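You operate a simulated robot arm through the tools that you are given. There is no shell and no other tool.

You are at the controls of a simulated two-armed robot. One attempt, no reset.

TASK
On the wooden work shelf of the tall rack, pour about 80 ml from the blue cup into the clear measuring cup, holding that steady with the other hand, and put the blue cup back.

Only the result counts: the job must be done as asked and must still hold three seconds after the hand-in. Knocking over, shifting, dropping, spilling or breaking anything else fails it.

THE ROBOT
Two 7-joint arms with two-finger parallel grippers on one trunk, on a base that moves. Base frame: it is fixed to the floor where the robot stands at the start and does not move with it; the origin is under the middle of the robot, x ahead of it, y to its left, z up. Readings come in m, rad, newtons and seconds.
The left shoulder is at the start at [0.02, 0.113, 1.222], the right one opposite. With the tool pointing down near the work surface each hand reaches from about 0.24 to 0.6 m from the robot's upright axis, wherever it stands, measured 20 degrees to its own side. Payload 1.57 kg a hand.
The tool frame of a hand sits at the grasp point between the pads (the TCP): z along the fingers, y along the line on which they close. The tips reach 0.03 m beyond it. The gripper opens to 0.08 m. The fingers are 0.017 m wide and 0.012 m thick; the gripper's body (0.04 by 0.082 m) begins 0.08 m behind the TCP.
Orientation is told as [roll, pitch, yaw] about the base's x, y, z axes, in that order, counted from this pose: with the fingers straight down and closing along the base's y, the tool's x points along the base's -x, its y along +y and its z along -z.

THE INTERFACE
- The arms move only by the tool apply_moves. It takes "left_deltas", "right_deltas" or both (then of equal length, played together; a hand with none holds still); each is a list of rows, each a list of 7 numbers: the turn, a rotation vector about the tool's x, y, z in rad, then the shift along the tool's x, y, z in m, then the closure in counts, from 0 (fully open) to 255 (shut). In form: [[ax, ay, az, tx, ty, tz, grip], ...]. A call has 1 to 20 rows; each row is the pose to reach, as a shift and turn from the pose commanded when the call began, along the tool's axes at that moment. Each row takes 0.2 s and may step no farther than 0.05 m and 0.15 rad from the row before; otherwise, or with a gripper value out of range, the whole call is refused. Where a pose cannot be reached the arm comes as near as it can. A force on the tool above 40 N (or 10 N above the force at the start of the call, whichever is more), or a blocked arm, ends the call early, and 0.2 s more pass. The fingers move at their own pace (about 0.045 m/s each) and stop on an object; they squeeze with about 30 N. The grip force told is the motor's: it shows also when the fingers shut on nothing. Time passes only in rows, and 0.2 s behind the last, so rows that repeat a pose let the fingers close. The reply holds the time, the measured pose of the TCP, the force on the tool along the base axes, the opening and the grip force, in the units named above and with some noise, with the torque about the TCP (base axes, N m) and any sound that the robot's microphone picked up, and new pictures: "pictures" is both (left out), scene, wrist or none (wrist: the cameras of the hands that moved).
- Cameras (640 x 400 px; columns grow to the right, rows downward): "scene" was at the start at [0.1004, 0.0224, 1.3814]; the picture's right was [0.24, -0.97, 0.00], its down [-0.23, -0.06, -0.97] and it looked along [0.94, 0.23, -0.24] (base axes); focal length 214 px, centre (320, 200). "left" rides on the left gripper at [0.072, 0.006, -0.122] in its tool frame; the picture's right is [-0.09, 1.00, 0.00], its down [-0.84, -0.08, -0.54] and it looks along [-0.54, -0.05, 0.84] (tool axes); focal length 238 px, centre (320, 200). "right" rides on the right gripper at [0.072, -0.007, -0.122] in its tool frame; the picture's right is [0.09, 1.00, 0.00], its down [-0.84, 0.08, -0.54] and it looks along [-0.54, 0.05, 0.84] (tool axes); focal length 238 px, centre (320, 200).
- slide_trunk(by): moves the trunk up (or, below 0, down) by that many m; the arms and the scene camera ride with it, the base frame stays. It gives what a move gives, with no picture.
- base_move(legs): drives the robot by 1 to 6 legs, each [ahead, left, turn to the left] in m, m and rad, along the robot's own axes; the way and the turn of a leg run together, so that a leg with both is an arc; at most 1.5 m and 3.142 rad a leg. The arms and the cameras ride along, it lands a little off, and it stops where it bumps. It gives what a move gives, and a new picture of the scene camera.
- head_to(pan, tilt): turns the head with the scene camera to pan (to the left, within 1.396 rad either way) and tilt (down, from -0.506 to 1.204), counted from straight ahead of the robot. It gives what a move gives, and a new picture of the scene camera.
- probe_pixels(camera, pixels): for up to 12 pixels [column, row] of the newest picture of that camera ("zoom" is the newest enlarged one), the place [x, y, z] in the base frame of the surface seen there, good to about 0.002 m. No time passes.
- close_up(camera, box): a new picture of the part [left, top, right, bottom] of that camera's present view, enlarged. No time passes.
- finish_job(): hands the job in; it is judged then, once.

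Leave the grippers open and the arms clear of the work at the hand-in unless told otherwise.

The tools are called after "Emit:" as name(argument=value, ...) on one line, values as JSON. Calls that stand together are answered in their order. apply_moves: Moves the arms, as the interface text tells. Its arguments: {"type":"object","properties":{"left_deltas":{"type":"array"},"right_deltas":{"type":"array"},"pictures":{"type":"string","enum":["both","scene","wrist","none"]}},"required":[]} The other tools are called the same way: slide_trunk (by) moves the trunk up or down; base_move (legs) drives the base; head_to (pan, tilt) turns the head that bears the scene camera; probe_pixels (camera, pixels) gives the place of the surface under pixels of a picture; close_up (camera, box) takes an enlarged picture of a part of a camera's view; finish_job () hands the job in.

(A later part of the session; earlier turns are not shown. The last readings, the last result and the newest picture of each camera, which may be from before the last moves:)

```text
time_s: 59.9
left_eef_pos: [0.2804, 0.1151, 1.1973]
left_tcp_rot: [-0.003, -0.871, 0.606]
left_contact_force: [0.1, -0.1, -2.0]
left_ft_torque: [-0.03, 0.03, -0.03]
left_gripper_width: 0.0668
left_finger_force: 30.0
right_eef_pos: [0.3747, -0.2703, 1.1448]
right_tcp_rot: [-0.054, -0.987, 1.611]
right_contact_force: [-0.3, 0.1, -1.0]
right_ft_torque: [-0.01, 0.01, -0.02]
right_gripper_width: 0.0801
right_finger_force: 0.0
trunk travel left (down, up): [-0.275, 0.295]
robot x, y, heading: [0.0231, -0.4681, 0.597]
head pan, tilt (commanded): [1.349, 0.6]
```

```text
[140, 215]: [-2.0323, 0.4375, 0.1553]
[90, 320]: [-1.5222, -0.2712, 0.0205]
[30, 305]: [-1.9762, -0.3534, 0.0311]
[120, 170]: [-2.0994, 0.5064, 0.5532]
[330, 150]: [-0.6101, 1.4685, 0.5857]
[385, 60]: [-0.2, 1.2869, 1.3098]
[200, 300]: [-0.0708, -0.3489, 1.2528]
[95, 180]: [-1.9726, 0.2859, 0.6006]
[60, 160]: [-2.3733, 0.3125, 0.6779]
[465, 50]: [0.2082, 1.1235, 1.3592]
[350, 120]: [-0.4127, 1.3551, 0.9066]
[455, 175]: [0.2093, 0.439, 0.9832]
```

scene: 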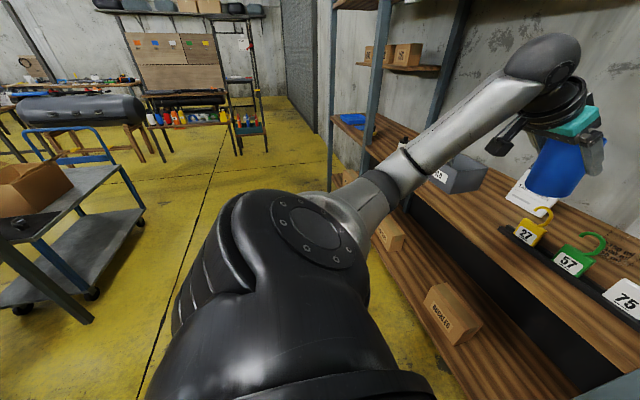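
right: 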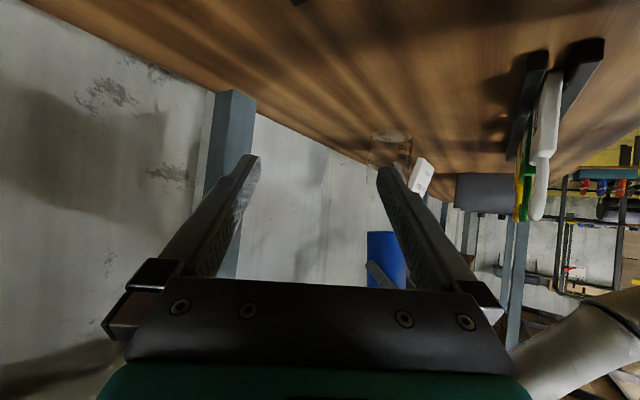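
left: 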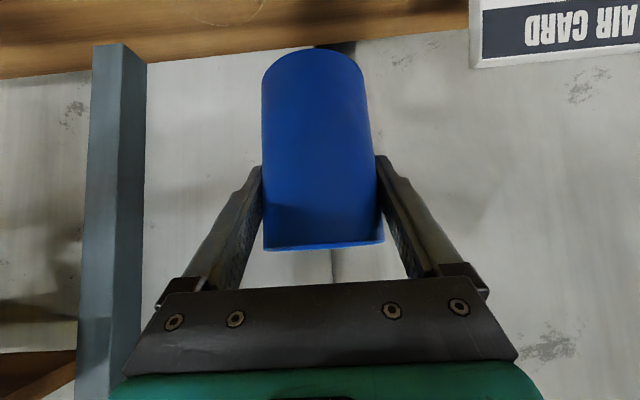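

The trolley is over 1.5 m away and the left posts are far off, so the lane is clear. I'll drive back 0.10 m and left 0.457 m, turn right 0.395 rad, and then go forward to a pose near my start position. The cup stays high throughout.

Emit:
base_move(legs=[[-0.1, 0.457, 0], [0, 0, -0.395]])

Emit:
head_to(pan=0.3, tilt=0.5)

```text
time_s: 63.8
left_eef_pos: [0.1562, 0.2831, 1.1982]
left_tcp_rot: [-0.001, -0.871, 0.212]
left_contact_force: [0.3, 0.5, -2.1]
left_ft_torque: [0.03, 0.02, 0.03]
left_gripper_width: 0.0671
left_finger_force: 30.0
right_eef_pos: [0.0952, -0.108, 1.1455]
right_tcp_rot: [-0.054, -0.986, 1.218]
right_contact_force: [-0.1, 0.4, -0.3]
right_ft_torque: [-0.01, -0.01, -0.01]
right_gripper_width: 0.0799
right_finger_force: 0.0
trunk travel left (down, up): [-0.275, 0.295]
robot x, y, heading: [-0.2976, -0.1587, 0.202]
head pan, tilt (commanded): [1.349, 0.6]
```

scene: 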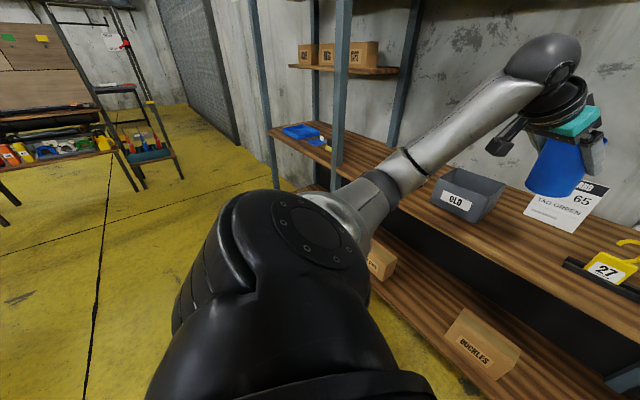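

```text
time_s: 65.1
left_eef_pos: [0.1562, 0.2838, 1.1975]
left_tcp_rot: [-0.002, -0.87, 0.211]
left_contact_force: [1.0, -0.5, -2.0]
left_ft_torque: [-0.02, 0.0, -0.01]
left_gripper_width: 0.0671
left_finger_force: 29.6
right_eef_pos: [0.0957, -0.1074, 1.1457]
right_tcp_rot: [-0.053, -0.989, 1.218]
right_contact_force: [0.5, -0.3, -0.2]
right_ft_torque: [0.0, -0.02, -0.01]
right_gripper_width: 0.0802
right_finger_force: 0.1
trunk travel left (down, up): [-0.275, 0.295]
robot x, y, heading: [-0.3016, -0.1563, 0.2]
head pan, tilt (commanded): [0.3, 0.499]
```

scene: 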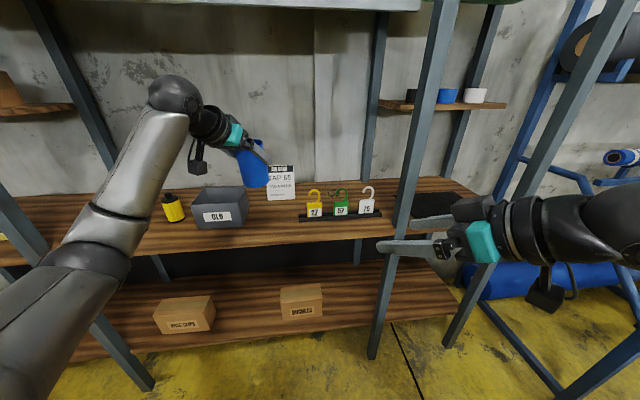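

The cup is held steady and everything is clear. I'll drive the last leg forward into the working pose in front of the left bay.

Emit:
base_move(legs=[[0.15, 0.075, 0], [0.15, 0.074, 0]])

Emit:
head_to(pan=0.45, tilt=0.7)

```text
time_s: 67.6
left_eef_pos: [0.4236, 0.4895, 1.1968]
left_tcp_rot: [-0.004, -0.871, 0.21]
left_contact_force: [1.2, 1.1, -1.9]
left_ft_torque: [-0.01, 0.02, -0.02]
left_gripper_width: 0.0668
left_finger_force: 29.9
right_eef_pos: [0.3641, 0.0982, 1.1466]
right_tcp_rot: [-0.052, -0.986, 1.216]
right_contact_force: [0.1, 1.5, 0.0]
right_ft_torque: [0.0, 0.02, 0.03]
right_gripper_width: 0.0802
right_finger_force: 0.1
trunk travel left (down, up): [-0.275, 0.295]
robot x, y, heading: [-0.0357, 0.0451, 0.197]
head pan, tilt (commanded): [0.3, 0.499]
```

scene: 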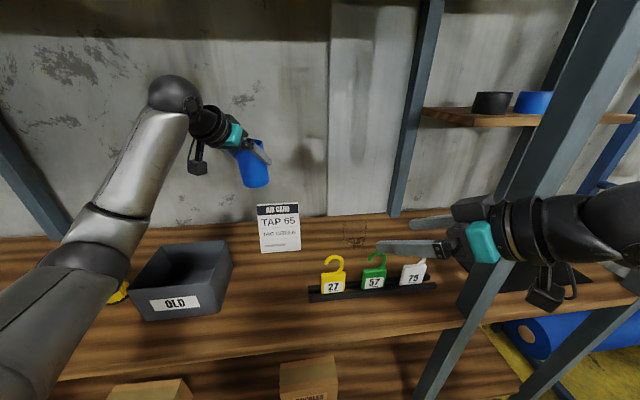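

```text
time_s: 68.4
left_eef_pos: [0.4234, 0.4881, 1.1971]
left_tcp_rot: [-0.003, -0.873, 0.208]
left_contact_force: [0.1, -0.4, -2.2]
left_ft_torque: [0.03, -0.01, -0.03]
left_gripper_width: 0.0668
left_finger_force: 30.2
right_eef_pos: [0.3636, 0.0975, 1.1458]
right_tcp_rot: [-0.053, -0.987, 1.217]
right_contact_force: [0.5, -1.1, -0.6]
right_ft_torque: [-0.02, 0.02, 0.0]
right_gripper_width: 0.08
right_finger_force: 0.0
trunk travel left (down, up): [-0.275, 0.295]
robot x, y, heading: [-0.0358, 0.0464, 0.2]
head pan, tilt (commanded): [0.45, 0.7]
```

scene: 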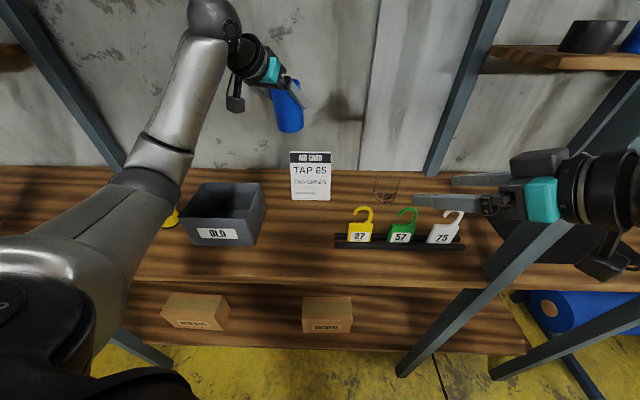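

The robot is now close to its starting pose, heading 0.20, and all the shelf items look undisturbed. I'll bring the right hand over the clear cup at z ≈ 1.12, with the fingers tilted 45° and pointing in and slightly left, well above the tags.

Emit:
apply_moves(right_deltas=[[0.0005, 0.0253, 0.0052, -0.013, -0.0175, 0.0265, 0], [0.001, 0.0505, 0.0103, -0.026, -0.035, 0.053, 0], [0.0015, 0.0758, 0.0155, -0.039, -0.0525, 0.0795, 0], [0.002, 0.101, 0.0207, -0.052, -0.07, 0.106, 0], [0.0026, 0.1263, 0.0258, -0.0649, -0.0876, 0.1325, 0], [0.0031, 0.1515, 0.031, -0.0779, -0.1051, 0.159, 0], [0.0036, 0.1768, 0.0361, -0.0909, -0.1226, 0.1855, 0], [0.0041, 0.202, 0.0413, -0.1039, -0.1401, 0.212, 0]], pictures="both")

```text
time_s: 70.2
left_eef_pos: [0.4225, 0.4885, 1.1986]
left_tcp_rot: [-0.002, -0.873, 0.21]
left_contact_force: [0.7, -0.6, -0.4]
left_ft_torque: [0.01, 0.03, -0.01]
left_gripper_width: 0.0668
left_finger_force: 30.1
right_eef_pos: [0.4773, 0.1647, 1.0998]
right_tcp_rot: [-0.005, -0.813, 1.146]
right_contact_force: [-0.2, 0.4, -0.2]
right_ft_torque: [-0.04, 0.04, 0.06]
right_gripper_width: 0.0799
right_finger_force: 0.1
right hand out of reach, approached as far as the arm can: row 5, 6, 7, 8
trunk travel left (down, up): [-0.275, 0.295]
robot x, y, heading: [-0.0345, 0.0465, 0.198]
head pan, tilt (commanded): [0.45, 0.7]
```

scene: 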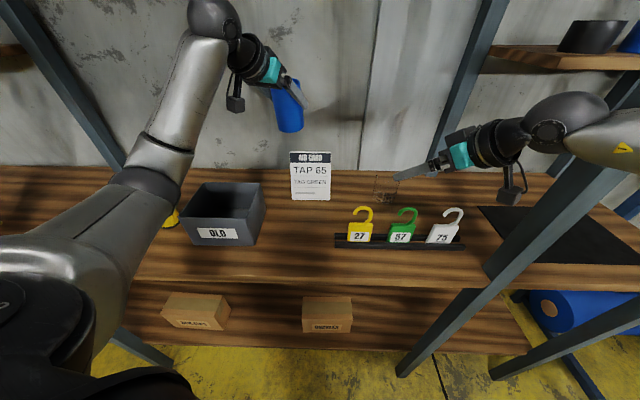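
right: 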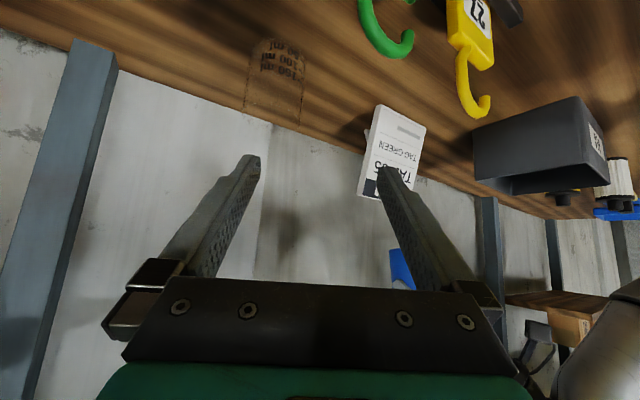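

The right hand ran out of reach at this orientation, so its wrist twist is limiting. Before choosing another approach I'll look at the right arm's configuration.

Emit:
head_to(pan=-0.35, tilt=0.45)

```text
time_s: 71.3
left_eef_pos: [0.4235, 0.4901, 1.1973]
left_tcp_rot: [-0.005, -0.872, 0.21]
left_contact_force: [-0.1, 0.6, -2.3]
left_ft_torque: [0.0, 0.01, -0.01]
left_gripper_width: 0.0671
left_finger_force: 30.3
right_eef_pos: [0.4774, 0.1662, 1.1006]
right_tcp_rot: [-0.007, -0.81, 1.144]
right_contact_force: [0.1, -0.4, 0.5]
right_ft_torque: [0.0, 0.0, 0.01]
right_gripper_width: 0.0803
right_finger_force: 0.2
trunk travel left (down, up): [-0.275, 0.295]
robot x, y, heading: [-0.0373, 0.0516, 0.196]
head pan, tilt (commanded): [-0.351, 0.45]
```

scene: 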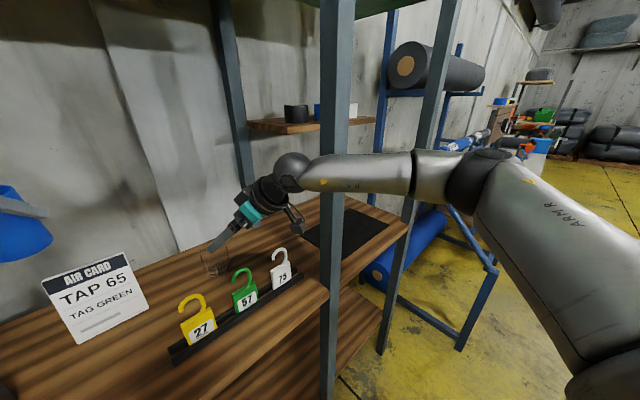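

The forearm runs right-to-left just in front of the middle post. I'll probe the wrist, forearm and elbow to get real link lengths.

Emit:
probe_pixels(camera="scene", pixels=[[290, 165], [320, 175], [345, 172], [400, 172], [440, 175], [480, 170], [500, 165], [540, 230], [600, 310], [335, 230], [270, 195], [295, 215]])

```text
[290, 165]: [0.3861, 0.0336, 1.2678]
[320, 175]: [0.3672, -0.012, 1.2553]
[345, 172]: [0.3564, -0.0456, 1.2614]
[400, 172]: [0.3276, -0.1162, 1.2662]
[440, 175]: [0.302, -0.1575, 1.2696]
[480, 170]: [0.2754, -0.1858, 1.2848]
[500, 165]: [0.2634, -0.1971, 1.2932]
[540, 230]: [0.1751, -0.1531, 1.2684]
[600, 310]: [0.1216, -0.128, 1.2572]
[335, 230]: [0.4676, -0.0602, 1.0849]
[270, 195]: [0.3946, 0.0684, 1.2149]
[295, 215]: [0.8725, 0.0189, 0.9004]
```

The arm isn't fully extended; the wrist twist at that heading is what limits it. I'll draw the right hand back about 15 cm along the way it came, staying high, and then try again with the hand pointing straighter.

Emit:
apply_moves(right_deltas=[[0, 0, 0, 0.0205, 0.0183, -0.0255, 0], [0, 0, 0, 0.041, 0.0367, -0.051, 0], [0, 0, 0, 0.0615, 0.055, -0.0765, 0], [0, 0, 0, 0.082, 0.0733, -0.102, 0]], pictures="none")

```text
time_s: 72.3
left_eef_pos: [0.4227, 0.4886, 1.1977]
left_tcp_rot: [-0.002, -0.873, 0.21]
left_contact_force: [-0.4, -0.1, -1.1]
left_ft_torque: [0.0, 0.03, 0.02]
left_gripper_width: 0.0673
left_finger_force: 30.2
right_eef_pos: [0.3569, 0.071, 1.1172]
right_tcp_rot: [-0.001, -0.786, 1.144]
right_contact_force: [-1.0, 0.1, 0.4]
right_ft_torque: [-0.01, 0.0, -0.01]
right_gripper_width: 0.0799
right_finger_force: 0.1
trunk travel left (down, up): [-0.275, 0.295]
robot x, y, heading: [-0.0364, 0.0483, 0.2]
head pan, tilt (commanded): [-0.351, 0.45]
```

The commanded pose follows the real one, good. Next I'll swing the right hand back to point roughly along my heading and take it to my right side. That lets the elbow drop into a better posture, like the left arm's.

Emit:
apply_moves(right_deltas=[[0.0909, 0, 0.0909, 0.0121, -0.0052, -0.0187, 0], [0.1817, 0, 0.1817, 0.0242, -0.0104, -0.0375, 0], [0.2726, 0, 0.2726, 0.0363, -0.0156, -0.0562, 0], [0.3634, 0, 0.3634, 0.0483, -0.0209, -0.075, 0], [0.4543, 0, 0.4543, 0.0604, -0.0261, -0.0937, 0], [0.5451, 0, 0.5451, 0.0725, -0.0313, -0.1125, 0], [0.636, 0, 0.636, 0.0846, -0.0365, -0.1312, 0]], pictures="scene")

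```text
time_s: 73.9
left_eef_pos: [0.4245, 0.4898, 1.1978]
left_tcp_rot: [-0.001, -0.871, 0.208]
left_contact_force: [1.0, -0.4, -1.9]
left_ft_torque: [0.02, 0.03, -0.02]
left_gripper_width: 0.0668
left_finger_force: 30.0
right_eef_pos: [0.3692, -0.0803, 1.1726]
right_tcp_rot: [0.002, -0.782, 0.24]
right_contact_force: [-0.2, 0.3, 0.0]
right_ft_torque: [0.01, 0.03, 0.01]
right_gripper_width: 0.0801
right_finger_force: 0.1
right hand out of reach, approached as far as the arm can: row 4, 5, 6, 7
trunk travel left (down, up): [-0.275, 0.295]
robot x, y, heading: [-0.0319, 0.0463, 0.196]
head pan, tilt (commanded): [-0.351, 0.45]
```

scene: 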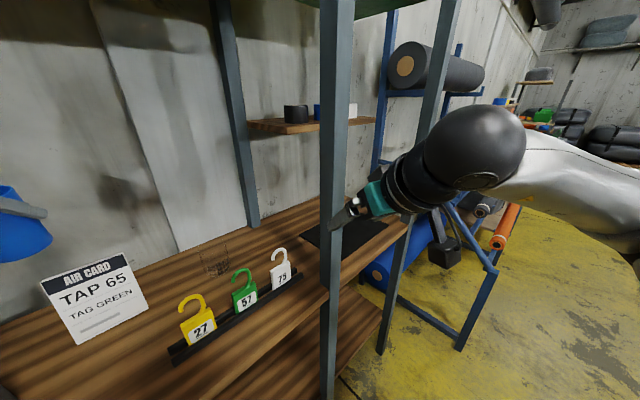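

The right hand's inner limit shows that I'm standing at an awkward angle for that arm. A better stance is square to the rack and slightly further left, which puts the clear cup about 20° to my right at 0.6 m. I'll first bring the left cup in closer (raised and upright) so turning won't swing it over the bottles.

Emit:
apply_moves(left_deltas=[[0, 0, 0, 0.004, -0.01, -0.0047, 255], [0, 0, 0, 0.0122, -0.0316, -0.0146, 255], [0, 0, 0, 0.022, -0.0568, -0.0262, 255], [0, 0, 0, 0.0318, -0.082, -0.0378, 255], [0, 0, 0, 0.0416, -0.1073, -0.0495, 255], [0, 0, 0, 0.0501, -0.1294, -0.0597, 255], [0, 0, 0, 0.055, -0.142, -0.0655, 255]], pictures="none")

Emit:
base_move(legs=[[0, 0, 0.42]])

```text
time_s: 75.5
left_eef_pos: [0.369, 0.3316, 1.1976]
left_tcp_rot: [-0.003, -0.873, 0.212]
left_contact_force: [0.5, 0.3, -1.8]
left_ft_torque: [0.0, 0.02, -0.02]
left_gripper_width: 0.0665
left_finger_force: 30.0
right_eef_pos: [0.37, -0.0805, 1.1721]
right_tcp_rot: [0.002, -0.784, 0.242]
right_contact_force: [0.3, -0.6, 0.7]
right_ft_torque: [0.01, -0.02, 0.03]
right_gripper_width: 0.08
right_finger_force: 0.1
trunk travel left (down, up): [-0.275, 0.295]
robot x, y, heading: [-0.0344, 0.0473, 0.199]
head pan, tilt (commanded): [-0.351, 0.45]
```

```text
time_s: 77.1
left_eef_pos: [0.2219, 0.4703, 1.1973]
left_tcp_rot: [-0.004, -0.871, 0.623]
left_contact_force: [0.3, -0.5, -1.9]
left_ft_torque: [0.02, 0.04, 0.0]
left_gripper_width: 0.0667
left_finger_force: 29.4
right_eef_pos: [0.3872, 0.0927, 1.1721]
right_tcp_rot: [0.002, -0.784, 0.656]
right_contact_force: [-0.8, -0.6, -0.2]
right_ft_torque: [0.0, 0.02, 0.03]
right_gripper_width: 0.0803
right_finger_force: 0.2
trunk travel left (down, up): [-0.275, 0.295]
robot x, y, heading: [-0.0361, 0.0527, 0.608]
head pan, tilt (commanded): [-0.351, 0.45]
```

scene: 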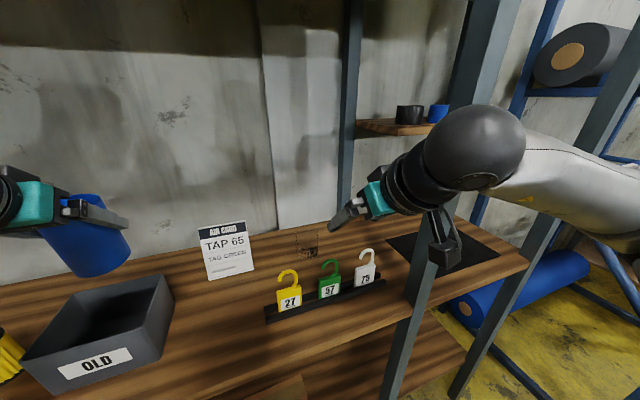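

Square to the rack again, and the cup is steady over the bin. I'll make a small move of 5 cm ahead and 1.5 cm left.

Emit:
base_move(legs=[[0.05, 0.016, 0]])

Emit:
head_to(pan=0.0, tilt=0.6)

```text
time_s: 78.0
left_eef_pos: [0.2521, 0.512, 1.1962]
left_tcp_rot: [-0.003, -0.871, 0.622]
left_contact_force: [0.8, 0.2, -1.9]
left_ft_torque: [-0.02, 0.0, -0.01]
left_gripper_width: 0.0667
left_finger_force: 30.0
right_eef_pos: [0.4177, 0.1347, 1.1717]
right_tcp_rot: [0.003, -0.784, 0.655]
right_contact_force: [-0.9, -0.3, 0.0]
right_ft_torque: [0.0, -0.02, 0.02]
right_gripper_width: 0.0798
right_finger_force: 0.1
trunk travel left (down, up): [-0.275, 0.295]
robot x, y, heading: [-0.0064, 0.0902, 0.612]
head pan, tilt (commanded): [-0.351, 0.45]
```

scene: 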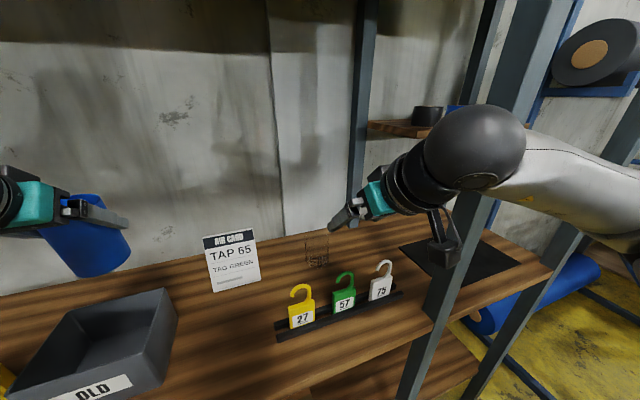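

```text
time_s: 78.9
left_eef_pos: [0.2511, 0.5105, 1.1967]
left_tcp_rot: [-0.002, -0.871, 0.621]
left_contact_force: [-0.1, 0.4, -1.2]
left_ft_torque: [-0.02, 0.01, -0.02]
left_gripper_width: 0.0667
left_finger_force: 29.7
right_eef_pos: [0.4162, 0.1333, 1.1727]
right_tcp_rot: [0.003, -0.784, 0.655]
right_contact_force: [0.2, 1.0, 0.2]
right_ft_torque: [-0.01, -0.02, 0.0]
right_gripper_width: 0.0798
right_finger_force: 0.0
trunk travel left (down, up): [-0.275, 0.295]
robot x, y, heading: [-0.0043, 0.0867, 0.612]
head pan, tilt (commanded): [0.0, 0.6]
```

scene: 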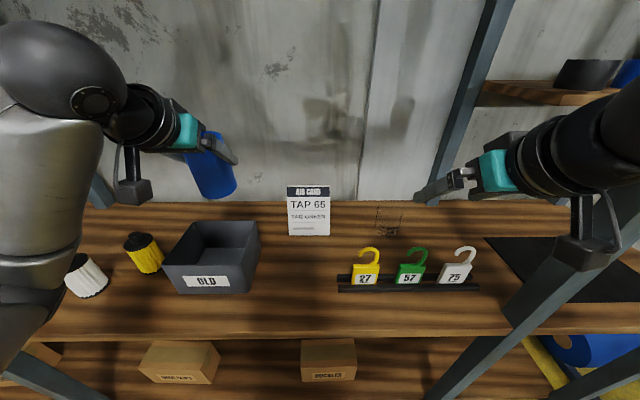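

Now the clear cup is ahead-right of me with everything undisturbed. I'll reach the right hand straight in to above the clear cup at z ≈ 1.10.

Emit:
apply_moves(right_deltas=[[0, 0, 0, -0.0162, -0.0005, 0.0331, 0], [0, 0, 0, -0.0323, -0.001, 0.0662, 0], [0, 0, 0, -0.0485, -0.0015, 0.0994, 0], [0, 0, 0, -0.0646, -0.0019, 0.1325, 0], [0, 0, 0, -0.0808, -0.0024, 0.1656, 0], [0, 0, 0, -0.0969, -0.0029, 0.1987, 0]], pictures="both")

```text
time_s: 80.3
left_eef_pos: [0.252, 0.5122, 1.1974]
left_tcp_rot: [-0.004, -0.87, 0.622]
left_contact_force: [-0.2, -0.9, -2.1]
left_ft_torque: [-0.01, 0.02, 0.0]
left_gripper_width: 0.0665
left_finger_force: 30.0
right_eef_pos: [0.5864, 0.2585, 1.0997]
right_tcp_rot: [0.001, -0.787, 0.655]
right_contact_force: [-0.8, -0.2, -0.9]
right_ft_torque: [0.01, -0.01, 0.02]
right_gripper_width: 0.0796
right_finger_force: 0.1
trunk travel left (down, up): [-0.275, 0.295]
robot x, y, heading: [-0.0041, 0.0874, 0.612]
head pan, tilt (commanded): [0.0, 0.6]
```

scene: 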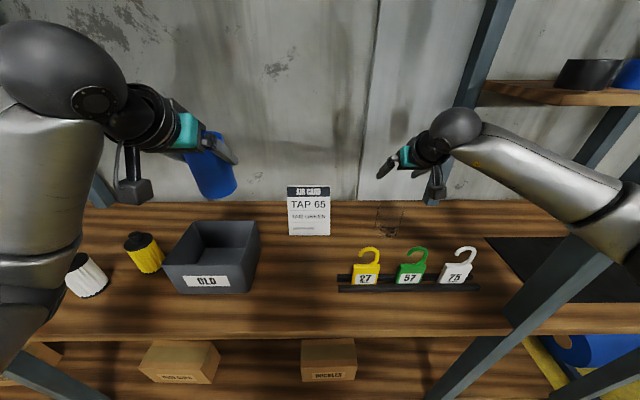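
right: 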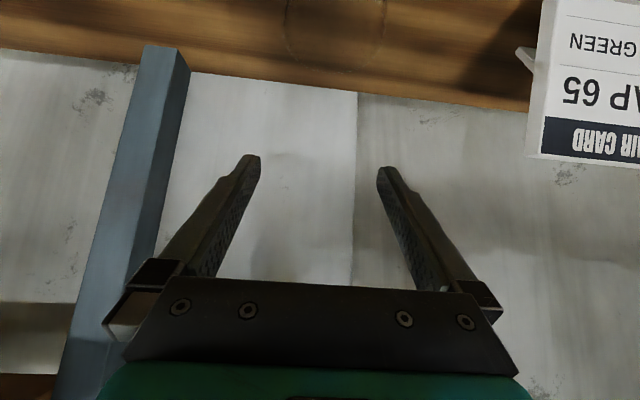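

The right hand is now directly over the clear cup at (0.586, 0.2585). I'll yaw it a bit left and steepen the tilt to 50° so its camera sits between the tags, and lower to z ≈ 1.06 while still above the rim.

Emit:
apply_moves(right_deltas=[[-0.0452, 0.029, -0.0491, 0.0097, 0.0005, 0.0091, 0], [-0.0903, 0.058, -0.0983, 0.0195, 0.0011, 0.0183, 0], [-0.1355, 0.087, -0.1474, 0.0292, 0.0016, 0.0274, 0]], pictures="both")

Emit:
close_up(camera="right", box=[200, 0, 440, 150])

```text
time_s: 81.1
left_eef_pos: [0.2461, 0.5148, 1.196]
left_tcp_rot: [-0.009, -0.872, 0.628]
left_contact_force: [-0.2, 0.4, -1.5]
left_ft_torque: [-0.01, 0.02, -0.02]
left_gripper_width: 0.0669
left_finger_force: 30.1
right_eef_pos: [0.5768, 0.2641, 1.0622]
right_tcp_rot: [-0.005, -0.702, 0.863]
right_contact_force: [0.5, -0.3, -0.8]
right_ft_torque: [-0.02, 0.02, 0.0]
right_gripper_width: 0.0801
right_finger_force: 0.0
trunk travel left (down, up): [-0.275, 0.295]
robot x, y, heading: [-0.0074, 0.0877, 0.615]
head pan, tilt (commanded): [0.0, 0.6]
```

scene: 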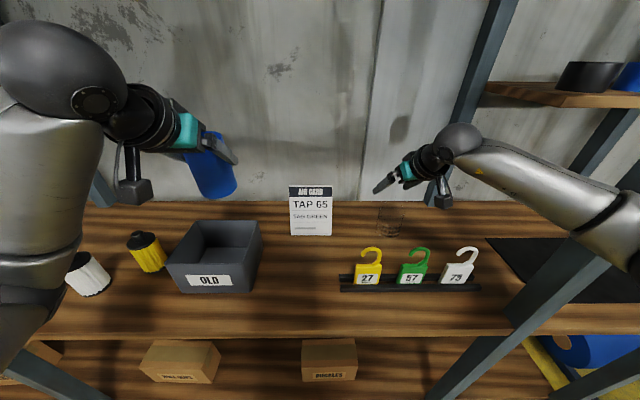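
right: 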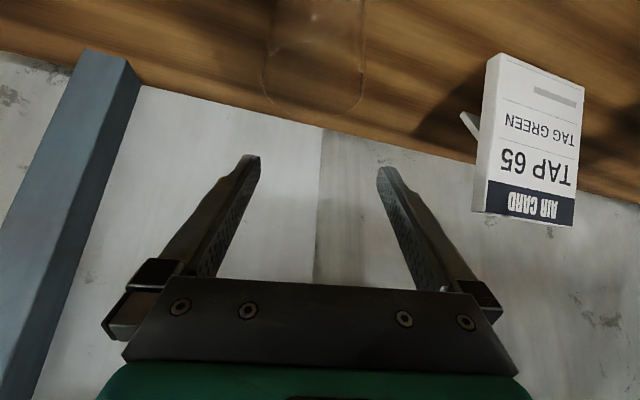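

```text
2.67 times, centred on (320, 75) of right
```

zoom: 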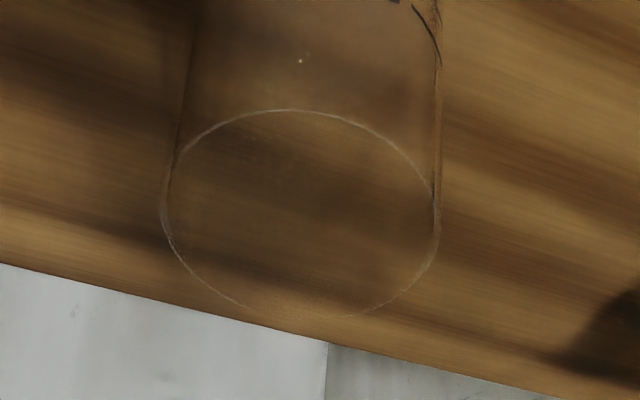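

The rim circle is clearly visible in the right camera. But the body moved a few millimetres, and the right forearm may be touching the middle post, so I'll look.

Emit:
head_to(pan=-0.6, tilt=0.5)

```text
time_s: 82.1
left_eef_pos: [0.2466, 0.5166, 1.1966]
left_tcp_rot: [-0.013, -0.872, 0.63]
left_contact_force: [-0.1, -0.5, -2.1]
left_ft_torque: [0.0, 0.05, 0.01]
left_gripper_width: 0.0666
left_finger_force: 30.3
right_eef_pos: [0.5765, 0.264, 1.0622]
right_tcp_rot: [-0.005, -0.698, 0.861]
right_contact_force: [0.4, -0.9, 0.1]
right_ft_torque: [0.01, -0.04, -0.01]
right_gripper_width: 0.0801
right_finger_force: 0.1
trunk travel left (down, up): [-0.275, 0.295]
robot x, y, heading: [-0.0064, 0.0862, 0.617]
head pan, tilt (commanded): [-0.6, 0.499]
```

scene: 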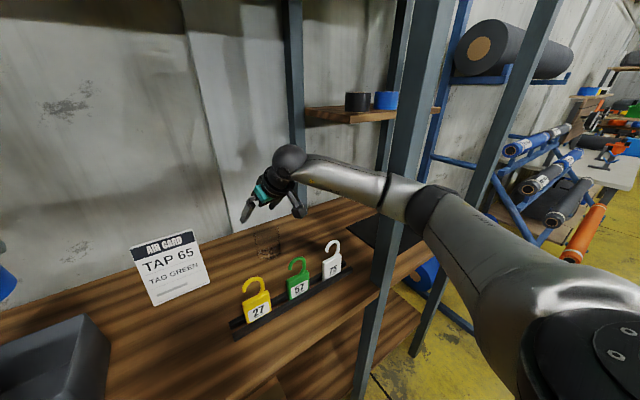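

The elbow near (400, 195) is right at the middle post. I'll probe both to see the gap.

Emit:
probe_pixels(camera="scene", pixels=[[340, 178], [370, 190], [395, 195], [420, 205], [390, 255], [400, 150], [385, 300], [440, 200], [470, 250], [290, 160], [405, 170], [380, 215]])

Emit:
close_up(camera="scene", box=[300, 130, 480, 242])

```text
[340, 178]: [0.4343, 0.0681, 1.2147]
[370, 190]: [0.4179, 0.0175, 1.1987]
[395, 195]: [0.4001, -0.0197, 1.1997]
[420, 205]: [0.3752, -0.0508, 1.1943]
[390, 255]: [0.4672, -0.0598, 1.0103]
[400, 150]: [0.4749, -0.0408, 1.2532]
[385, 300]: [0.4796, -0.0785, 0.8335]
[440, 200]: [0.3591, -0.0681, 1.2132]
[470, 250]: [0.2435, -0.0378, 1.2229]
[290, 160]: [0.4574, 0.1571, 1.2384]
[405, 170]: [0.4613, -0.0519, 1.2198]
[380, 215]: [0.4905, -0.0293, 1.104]
```

```text
3.56 times, centred on (390, 186) of scene
```

zoom: 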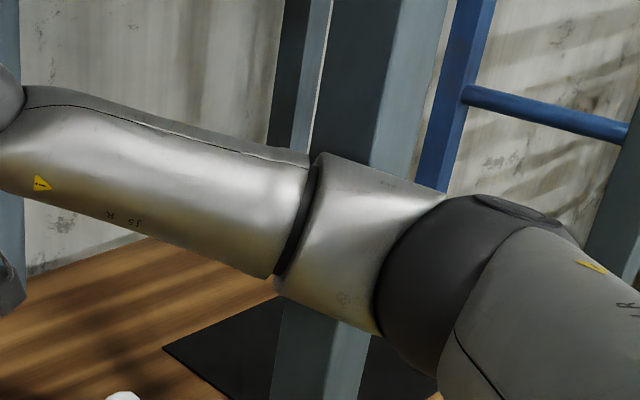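

The forearm just behind the elbow is touching the middle post's front corner. I'll raise the right hand 5 cm, slide the base 6.5 cm left, and turn 0.2 rad right to give the elbow room.

Emit:
apply_moves(right_deltas=[[0, 0, 0, -0.0161, 0, -0.0192, 0], [0, 0, 0, -0.0322, 0, -0.0383, 0]], pictures="none")

Emit:
base_move(legs=[[0, 0.065, 0], [0, 0, -0.2]])

```text
time_s: 82.7
left_eef_pos: [0.245, 0.5138, 1.1966]
left_tcp_rot: [-0.011, -0.873, 0.628]
left_contact_force: [0.7, -0.6, -1.7]
left_ft_torque: [-0.02, 0.03, -0.02]
left_gripper_width: 0.0667
left_finger_force: 29.8
right_eef_pos: [0.5759, 0.2604, 1.1119]
right_tcp_rot: [-0.006, -0.695, 0.859]
right_contact_force: [-0.3, 0.2, -0.5]
right_ft_torque: [-0.02, 0.03, -0.05]
right_gripper_width: 0.08
right_finger_force: 0.0
trunk travel left (down, up): [-0.275, 0.295]
robot x, y, heading: [-0.0032, 0.0885, 0.604]
head pan, tilt (commanded): [-0.6, 0.499]
```

```text
time_s: 84.4
left_eef_pos: [0.2927, 0.5045, 1.1963]
left_tcp_rot: [-0.003, -0.87, 0.424]
left_contact_force: [0.0, 0.4, -2.8]
left_ft_torque: [-0.02, 0.02, 0.0]
left_gripper_width: 0.0668
left_finger_force: 29.9
right_eef_pos: [0.5669, 0.1908, 1.1102]
right_tcp_rot: [0.001, -0.697, 0.656]
right_contact_force: [0.3, -0.1, 0.4]
right_ft_torque: [0.02, -0.01, -0.01]
right_gripper_width: 0.0803
right_finger_force: 0.1
trunk travel left (down, up): [-0.275, 0.295]
robot x, y, heading: [-0.0425, 0.1401, 0.416]
head pan, tilt (commanded): [-0.6, 0.499]
```

scene: 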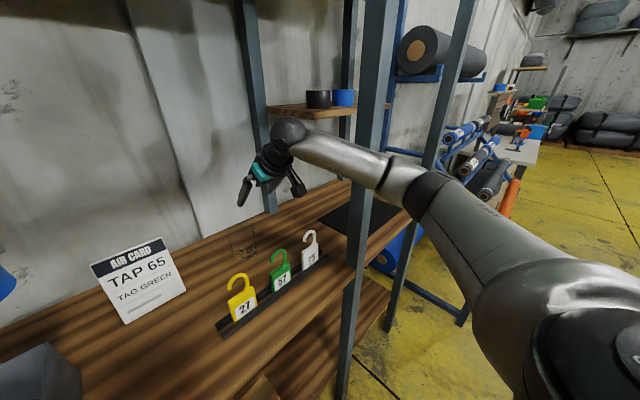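

There's no contact now (the left pose is clean). I'll bring the right hand back over the clear cup at z ≈ 1.07 with yaw 0.855.

Emit:
apply_moves(right_deltas=[[-0.0429, 0, -0.0511, -0.0056, 0.0144, 0.0221, 0], [-0.0857, 0, -0.1021, -0.0113, 0.0289, 0.0442, 0], [-0.1286, 0, -0.1532, -0.0169, 0.0433, 0.0663, 0]], pictures="both")

Emit:
close_up(camera="right", box=[200, 0, 440, 150])

```text
time_s: 85.2
left_eef_pos: [0.2911, 0.5052, 1.1964]
left_tcp_rot: [-0.005, -0.871, 0.423]
left_contact_force: [-0.2, 0.8, -1.9]
left_ft_torque: [-0.02, -0.02, -0.01]
left_gripper_width: 0.0666
left_finger_force: 30.5
right_eef_pos: [0.5852, 0.2605, 1.0697]
right_tcp_rot: [0.003, -0.698, 0.859]
right_contact_force: [-0.3, -0.3, 0.7]
right_ft_torque: [0.01, -0.03, 0.0]
right_gripper_width: 0.0801
right_finger_force: 0.1
trunk travel left (down, up): [-0.275, 0.295]
robot x, y, heading: [-0.0416, 0.1401, 0.413]
head pan, tilt (commanded): [-0.6, 0.499]
```

scene: 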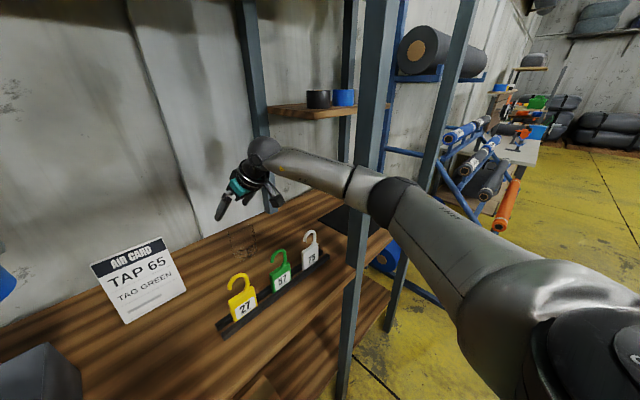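
right: 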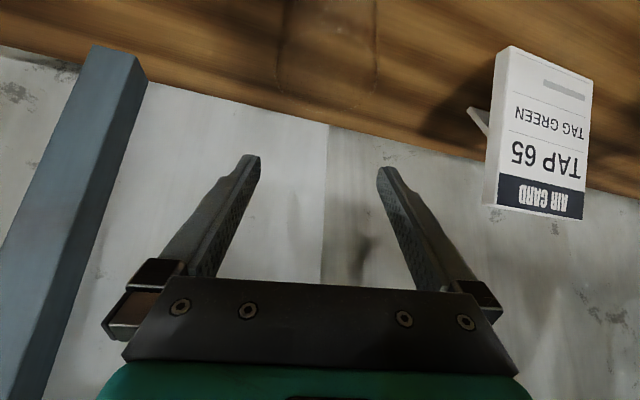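

```text
2.67 times, centred on (320, 75) of right
```

zoom: 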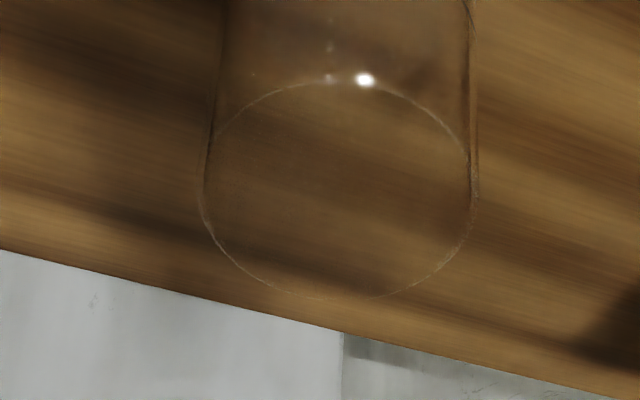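

The rim circle is centred within about 1 mm of the fingers' midline, rim z ≈ 0.985. I'll descend vertically to TCP z ≈ 0.968 with the fingers open, slowly.

Emit:
apply_moves(right_deltas=[[0, 0, 0, 0.0131, 0, 0.0156, 0], [0, 0, 0, 0.0262, 0, 0.0312, 0], [0, 0, 0, 0.0392, 0, 0.0467, 0], [0, 0, 0, 0.0523, 0, 0.0623, 0], [0, 0, 0, 0.0654, 0, 0.0779, 0]], pictures="wrist")

Emit:
head_to(pan=-0.1, tilt=0.6)

```text
time_s: 86.4
left_eef_pos: [0.2931, 0.5044, 1.1965]
left_tcp_rot: [-0.002, -0.87, 0.426]
left_contact_force: [-0.9, -0.5, -1.7]
left_ft_torque: [-0.01, 0.0, -0.02]
left_gripper_width: 0.0664
left_finger_force: 29.7
right_eef_pos: [0.5847, 0.2631, 0.9669]
right_tcp_rot: [0.001, -0.699, 0.856]
right_contact_force: [0.2, -0.4, -0.3]
right_ft_torque: [-0.04, 0.0, -0.04]
right_gripper_width: 0.0801
right_finger_force: 0.1
trunk travel left (down, up): [-0.275, 0.295]
robot x, y, heading: [-0.0441, 0.1404, 0.413]
head pan, tilt (commanded): [-0.6, 0.499]
```

right: 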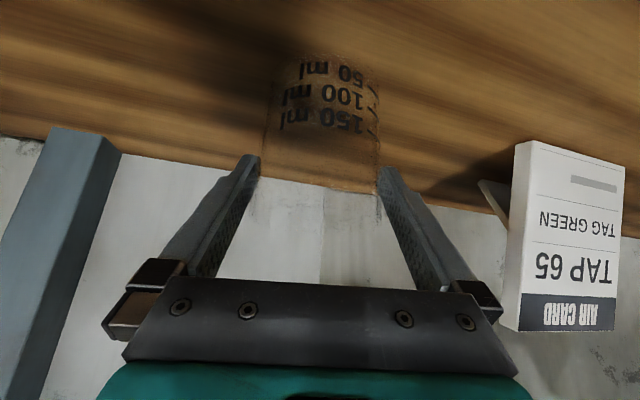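

```text
time_s: 87.3
left_eef_pos: [0.2914, 0.5048, 1.1961]
left_tcp_rot: [-0.001, -0.871, 0.424]
left_contact_force: [0.2, -0.5, -1.4]
left_ft_torque: [0.04, 0.0, -0.01]
left_gripper_width: 0.0667
left_finger_force: 29.8
right_eef_pos: [0.585, 0.2619, 0.9684]
right_tcp_rot: [0.002, -0.699, 0.858]
right_contact_force: [0.6, -0.7, -0.3]
right_ft_torque: [0.01, 0.02, -0.02]
right_gripper_width: 0.0801
right_finger_force: 0.0
trunk travel left (down, up): [-0.275, 0.295]
robot x, y, heading: [-0.0411, 0.1397, 0.414]
head pan, tilt (commanded): [-0.099, 0.6]
```

scene: 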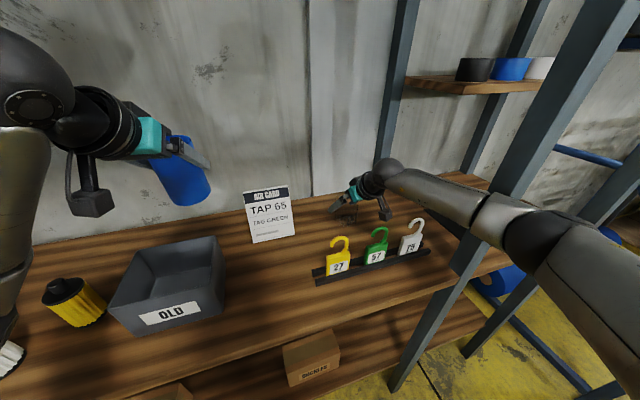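

The measuring cup sits between the right fingers, and the right wrist camera can even read the 50/100/150 marks. I'll close the right fingers gently on it.

Emit:
apply_moves(right_deltas=[[0, 0, 0, 0, 0, 0, 20], [0, 0, 0, 0, 0, 0, 40], [0, 0, 0, 0, 0, 0, 60], [0, 0, 0, 0, 0, 0, 60]], pictures="wrist")

```text
time_s: 88.3
left_eef_pos: [0.2928, 0.5053, 1.1981]
left_tcp_rot: [-0.001, -0.871, 0.424]
left_contact_force: [0.3, 0.3, -2.1]
left_ft_torque: [0.0, 0.01, -0.01]
left_gripper_width: 0.0666
left_finger_force: 29.8
right_eef_pos: [0.5858, 0.263, 0.9678]
right_tcp_rot: [0.0, -0.698, 0.857]
right_contact_force: [-0.5, -0.9, 0.7]
right_ft_torque: [0.0, -0.01, 0.01]
right_gripper_width: 0.0697
right_finger_force: 30.7
trunk travel left (down, up): [-0.275, 0.295]
robot x, y, heading: [-0.0411, 0.1421, 0.415]
head pan, tilt (commanded): [-0.099, 0.6]
```

right: 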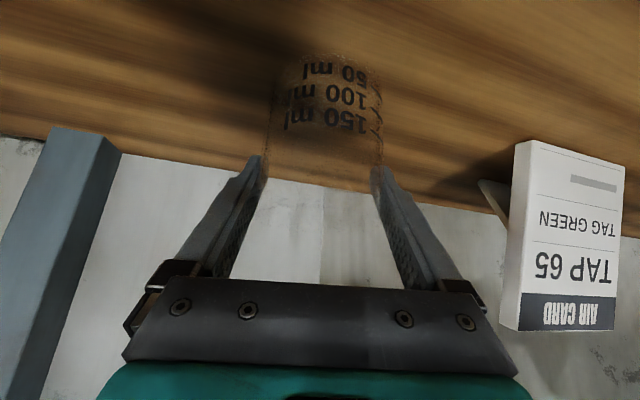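

The clear cup is held firmly (width 0.070). Now I'll carry the blue cup with the left hand, upright, high over the card and round to the far-left side of the clear cup, then lower to z ≈ 1.11.

Emit:
apply_moves(left_deltas=[[0.0058, 0, 0.0049, -0.0027, -0.0062, 0.0033, 255], [0.0174, 0, 0.0147, -0.0082, -0.0186, 0.0098, 255], [0.0349, 0, 0.0294, -0.0165, -0.0373, 0.0196, 255], [0.0581, 0, 0.049, -0.0275, -0.0621, 0.0327, 255], [0.0843, 0, 0.071, -0.0398, -0.0901, 0.0474, 255], [0.1105, 0, 0.093, -0.0522, -0.1181, 0.0621, 255], [0.1366, 0, 0.1151, -0.0646, -0.146, 0.0768, 255], [0.1628, 0, 0.1371, -0.0769, -0.174, 0.0914, 255], [0.189, 0, 0.1591, -0.0893, -0.202, 0.1061, 255], [0.2151, 0, 0.1812, -0.1017, -0.2299, 0.1208, 255], [0.2384, 0, 0.2007, -0.1127, -0.2548, 0.1339, 255], [0.2587, 0, 0.2179, -0.1223, -0.2765, 0.1453, 255], [0.2762, 0, 0.2326, -0.1305, -0.2952, 0.1551, 255], [0.2907, 0, 0.2448, -0.1374, -0.3107, 0.1633, 255]], pictures="both")

```text
time_s: 91.3
left_eef_pos: [0.6145, 0.3095, 1.198]
left_tcp_rot: [0.0, -0.872, 0.039]
left_contact_force: [0.5, -0.2, -1.5]
left_ft_torque: [0.02, 0.01, 0.0]
left_gripper_width: 0.0664
left_finger_force: 30.6
right_eef_pos: [0.5861, 0.2617, 0.9677]
right_tcp_rot: [0.002, -0.699, 0.857]
right_contact_force: [0.1, -1.3, 2.6]
right_ft_torque: [-0.11, -0.07, 0.01]
right_gripper_width: 0.0698
right_finger_force: 30.5
trunk travel left (down, up): [-0.275, 0.295]
robot x, y, heading: [-0.0401, 0.1411, 0.417]
head pan, tilt (commanded): [-0.099, 0.6]
```

scene: 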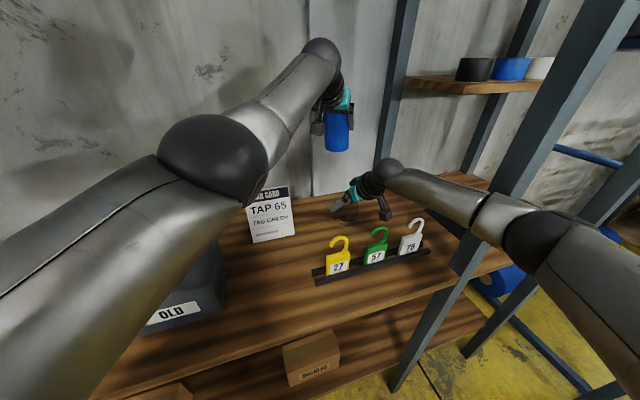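
left: 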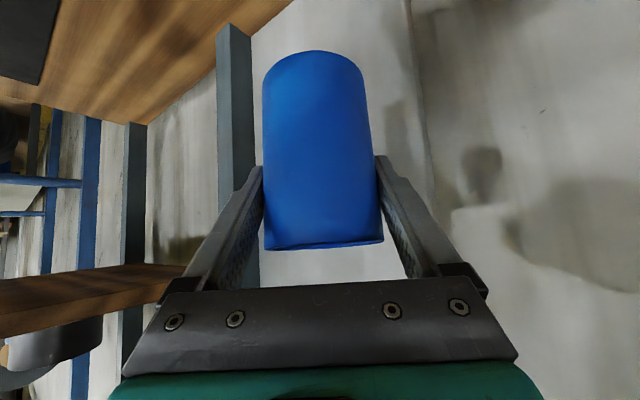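

The cup is upright at the far-left of the clear cup. I'll take baseline close-ups of the clear cup from both views before pouring.

Emit:
close_up(camera="scene", box=[290, 100, 430, 240])

Emit:
close_up(camera="right", box=[220, 0, 420, 200])

```text
2.86 times, centred on (360, 170) of scene
```

zoom: 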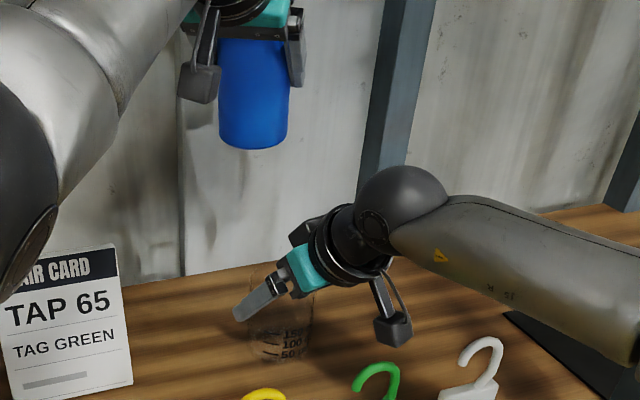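

```text
2.00 times, centred on (320, 100) of right
```

zoom: 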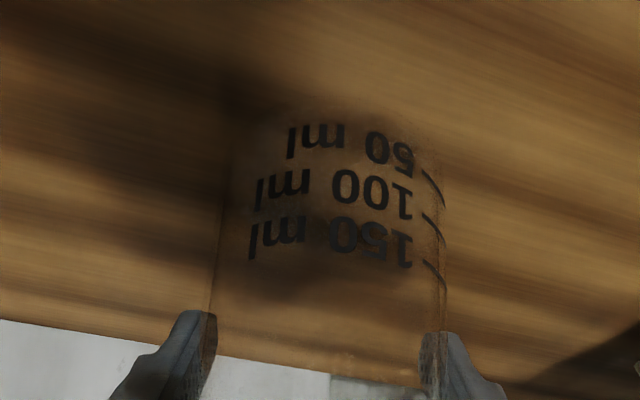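

The right camera gives an excellent view of the marks. Now I'll lower the blue cup and roll the left wrist to about 45° tilt with the lip over the clear cup's centre. At that tilt it shouldn't flow yet.

Emit:
apply_moves(left_deltas=[[0, 0, 0, 0.0225, 0, 0.0189, 255], [0, 0, 0, 0.0449, 0, 0.0377, 255], [0, 0, 0, 0.0674, 0, 0.0566, 255], [0, 0, 0.131, 0.073, 0.0007, 0.0577, 255], [0, 0, 0.262, 0.0786, 0.0014, 0.0588, 255], [0, 0, 0.393, 0.0842, 0.0021, 0.0599, 255], [0, 0, 0.524, 0.0898, 0.0027, 0.0609, 255], [0, 0, 0.654, 0.0954, 0.0034, 0.062, 255], [0, 0, 0.785, 0.101, 0.0041, 0.0631, 255]], pictures="both")

```text
time_s: 93.3
left_eef_pos: [0.5964, 0.3124, 1.079]
left_tcp_rot: [0.7, -0.573, -0.958]
left_contact_force: [0.5, -0.3, -1.8]
left_ft_torque: [-0.02, 0.04, -0.03]
left_gripper_width: 0.0661
left_finger_force: 29.9
right_eef_pos: [0.5856, 0.2618, 0.9676]
right_tcp_rot: [0.001, -0.697, 0.857]
right_contact_force: [-0.7, 0.4, 2.7]
right_ft_torque: [-0.06, -0.08, 0.0]
right_gripper_width: 0.0698
right_finger_force: 30.2
trunk travel left (down, up): [-0.275, 0.295]
robot x, y, heading: [-0.0431, 0.1419, 0.413]
head pan, tilt (commanded): [-0.099, 0.6]
```

scene: 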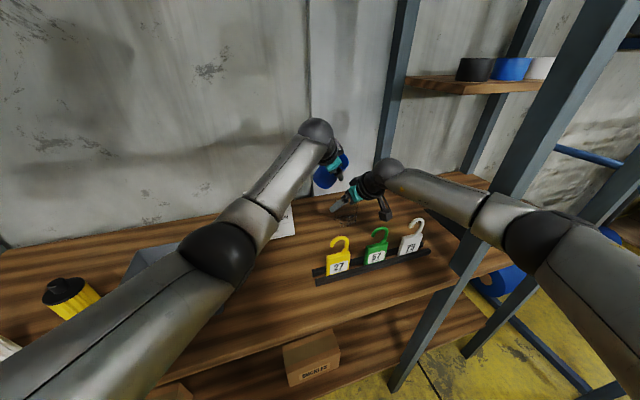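
left: 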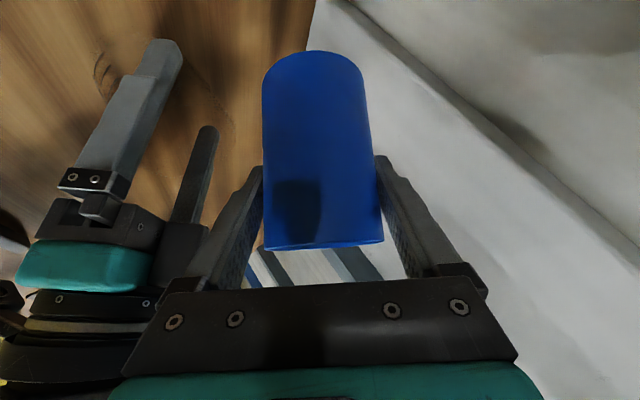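

That went cleanly with no flow yet. I'll continue rolling to about 56° tilt, holding the lip over the cup, and check.

Emit:
apply_moves(left_deltas=[[0, 0, 0.131, 0.0053, -0.006, 0.01, 255], [0, 0, 0.262, 0.0106, -0.0119, 0.02, 255], [0, 0, 0.393, 0.0115, -0.0149, 0.0253, 255], [0, 0, 0.524, 0.0124, -0.0178, 0.0306, 255], [0, 0, 0.524, 0.0124, -0.0178, 0.0306, 255]], pictures="both")

Emit:
close_up(camera="scene", box=[290, 110, 420, 240])

Emit:
close_up(camera="right", box=[220, 0, 420, 200])

```text
time_s: 94.5
left_eef_pos: [0.6078, 0.3082, 1.0451]
left_tcp_rot: [0.855, -0.199, -1.359]
left_contact_force: [-0.1, -0.1, -1.9]
left_ft_torque: [-0.02, 0.01, 0.03]
left_gripper_width: 0.0666
left_finger_force: 30.3
right_eef_pos: [0.5855, 0.2632, 0.9682]
right_tcp_rot: [0.002, -0.698, 0.856]
right_contact_force: [-0.8, 0.1, 1.5]
right_ft_torque: [-0.05, -0.06, 0.0]
right_gripper_width: 0.0695
right_finger_force: 29.7
trunk travel left (down, up): [-0.275, 0.295]
robot x, y, heading: [-0.0391, 0.1372, 0.415]
head pan, tilt (commanded): [-0.099, 0.6]
```

scene: 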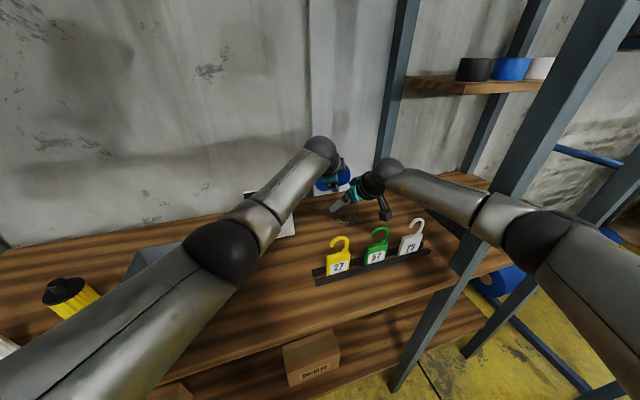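
left: 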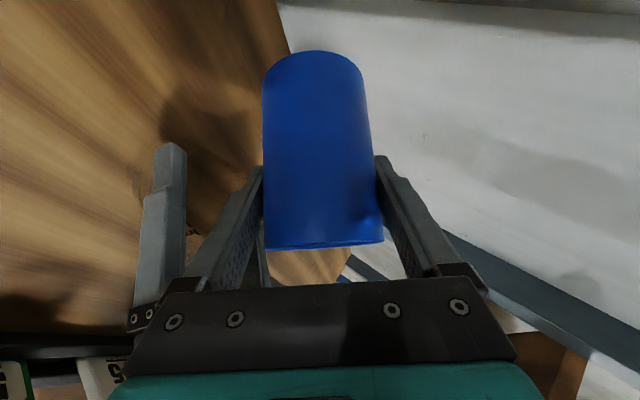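

```text
3.08 times, centred on (355, 175) of scene
```

zoom: 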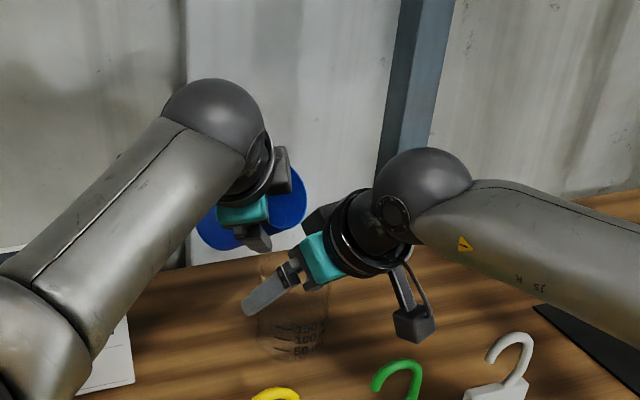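

```text
2.00 times, centred on (320, 100) of right
```

zoom: 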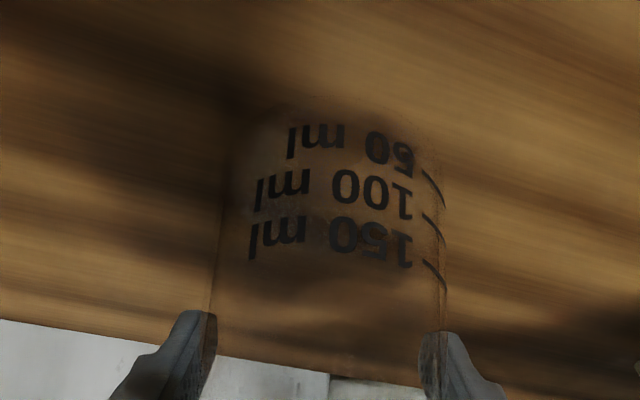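

No flow yet at about 56°. I'll check where the lip actually is by probing the blue cup in the scene close-up.

Emit:
close_up(camera="scene", box=[315, 150, 375, 240])

```text
4.44 times, centred on (345, 195) of scene
```

zoom: 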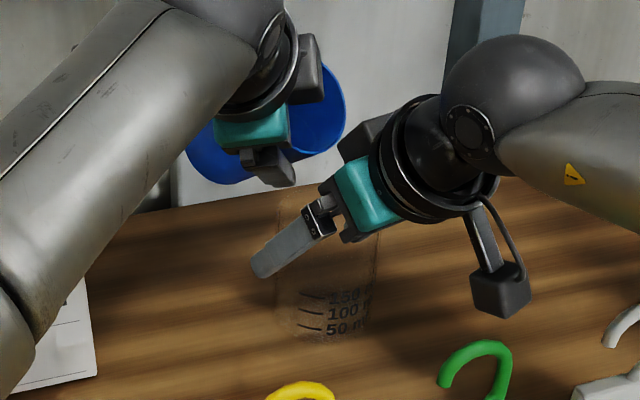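

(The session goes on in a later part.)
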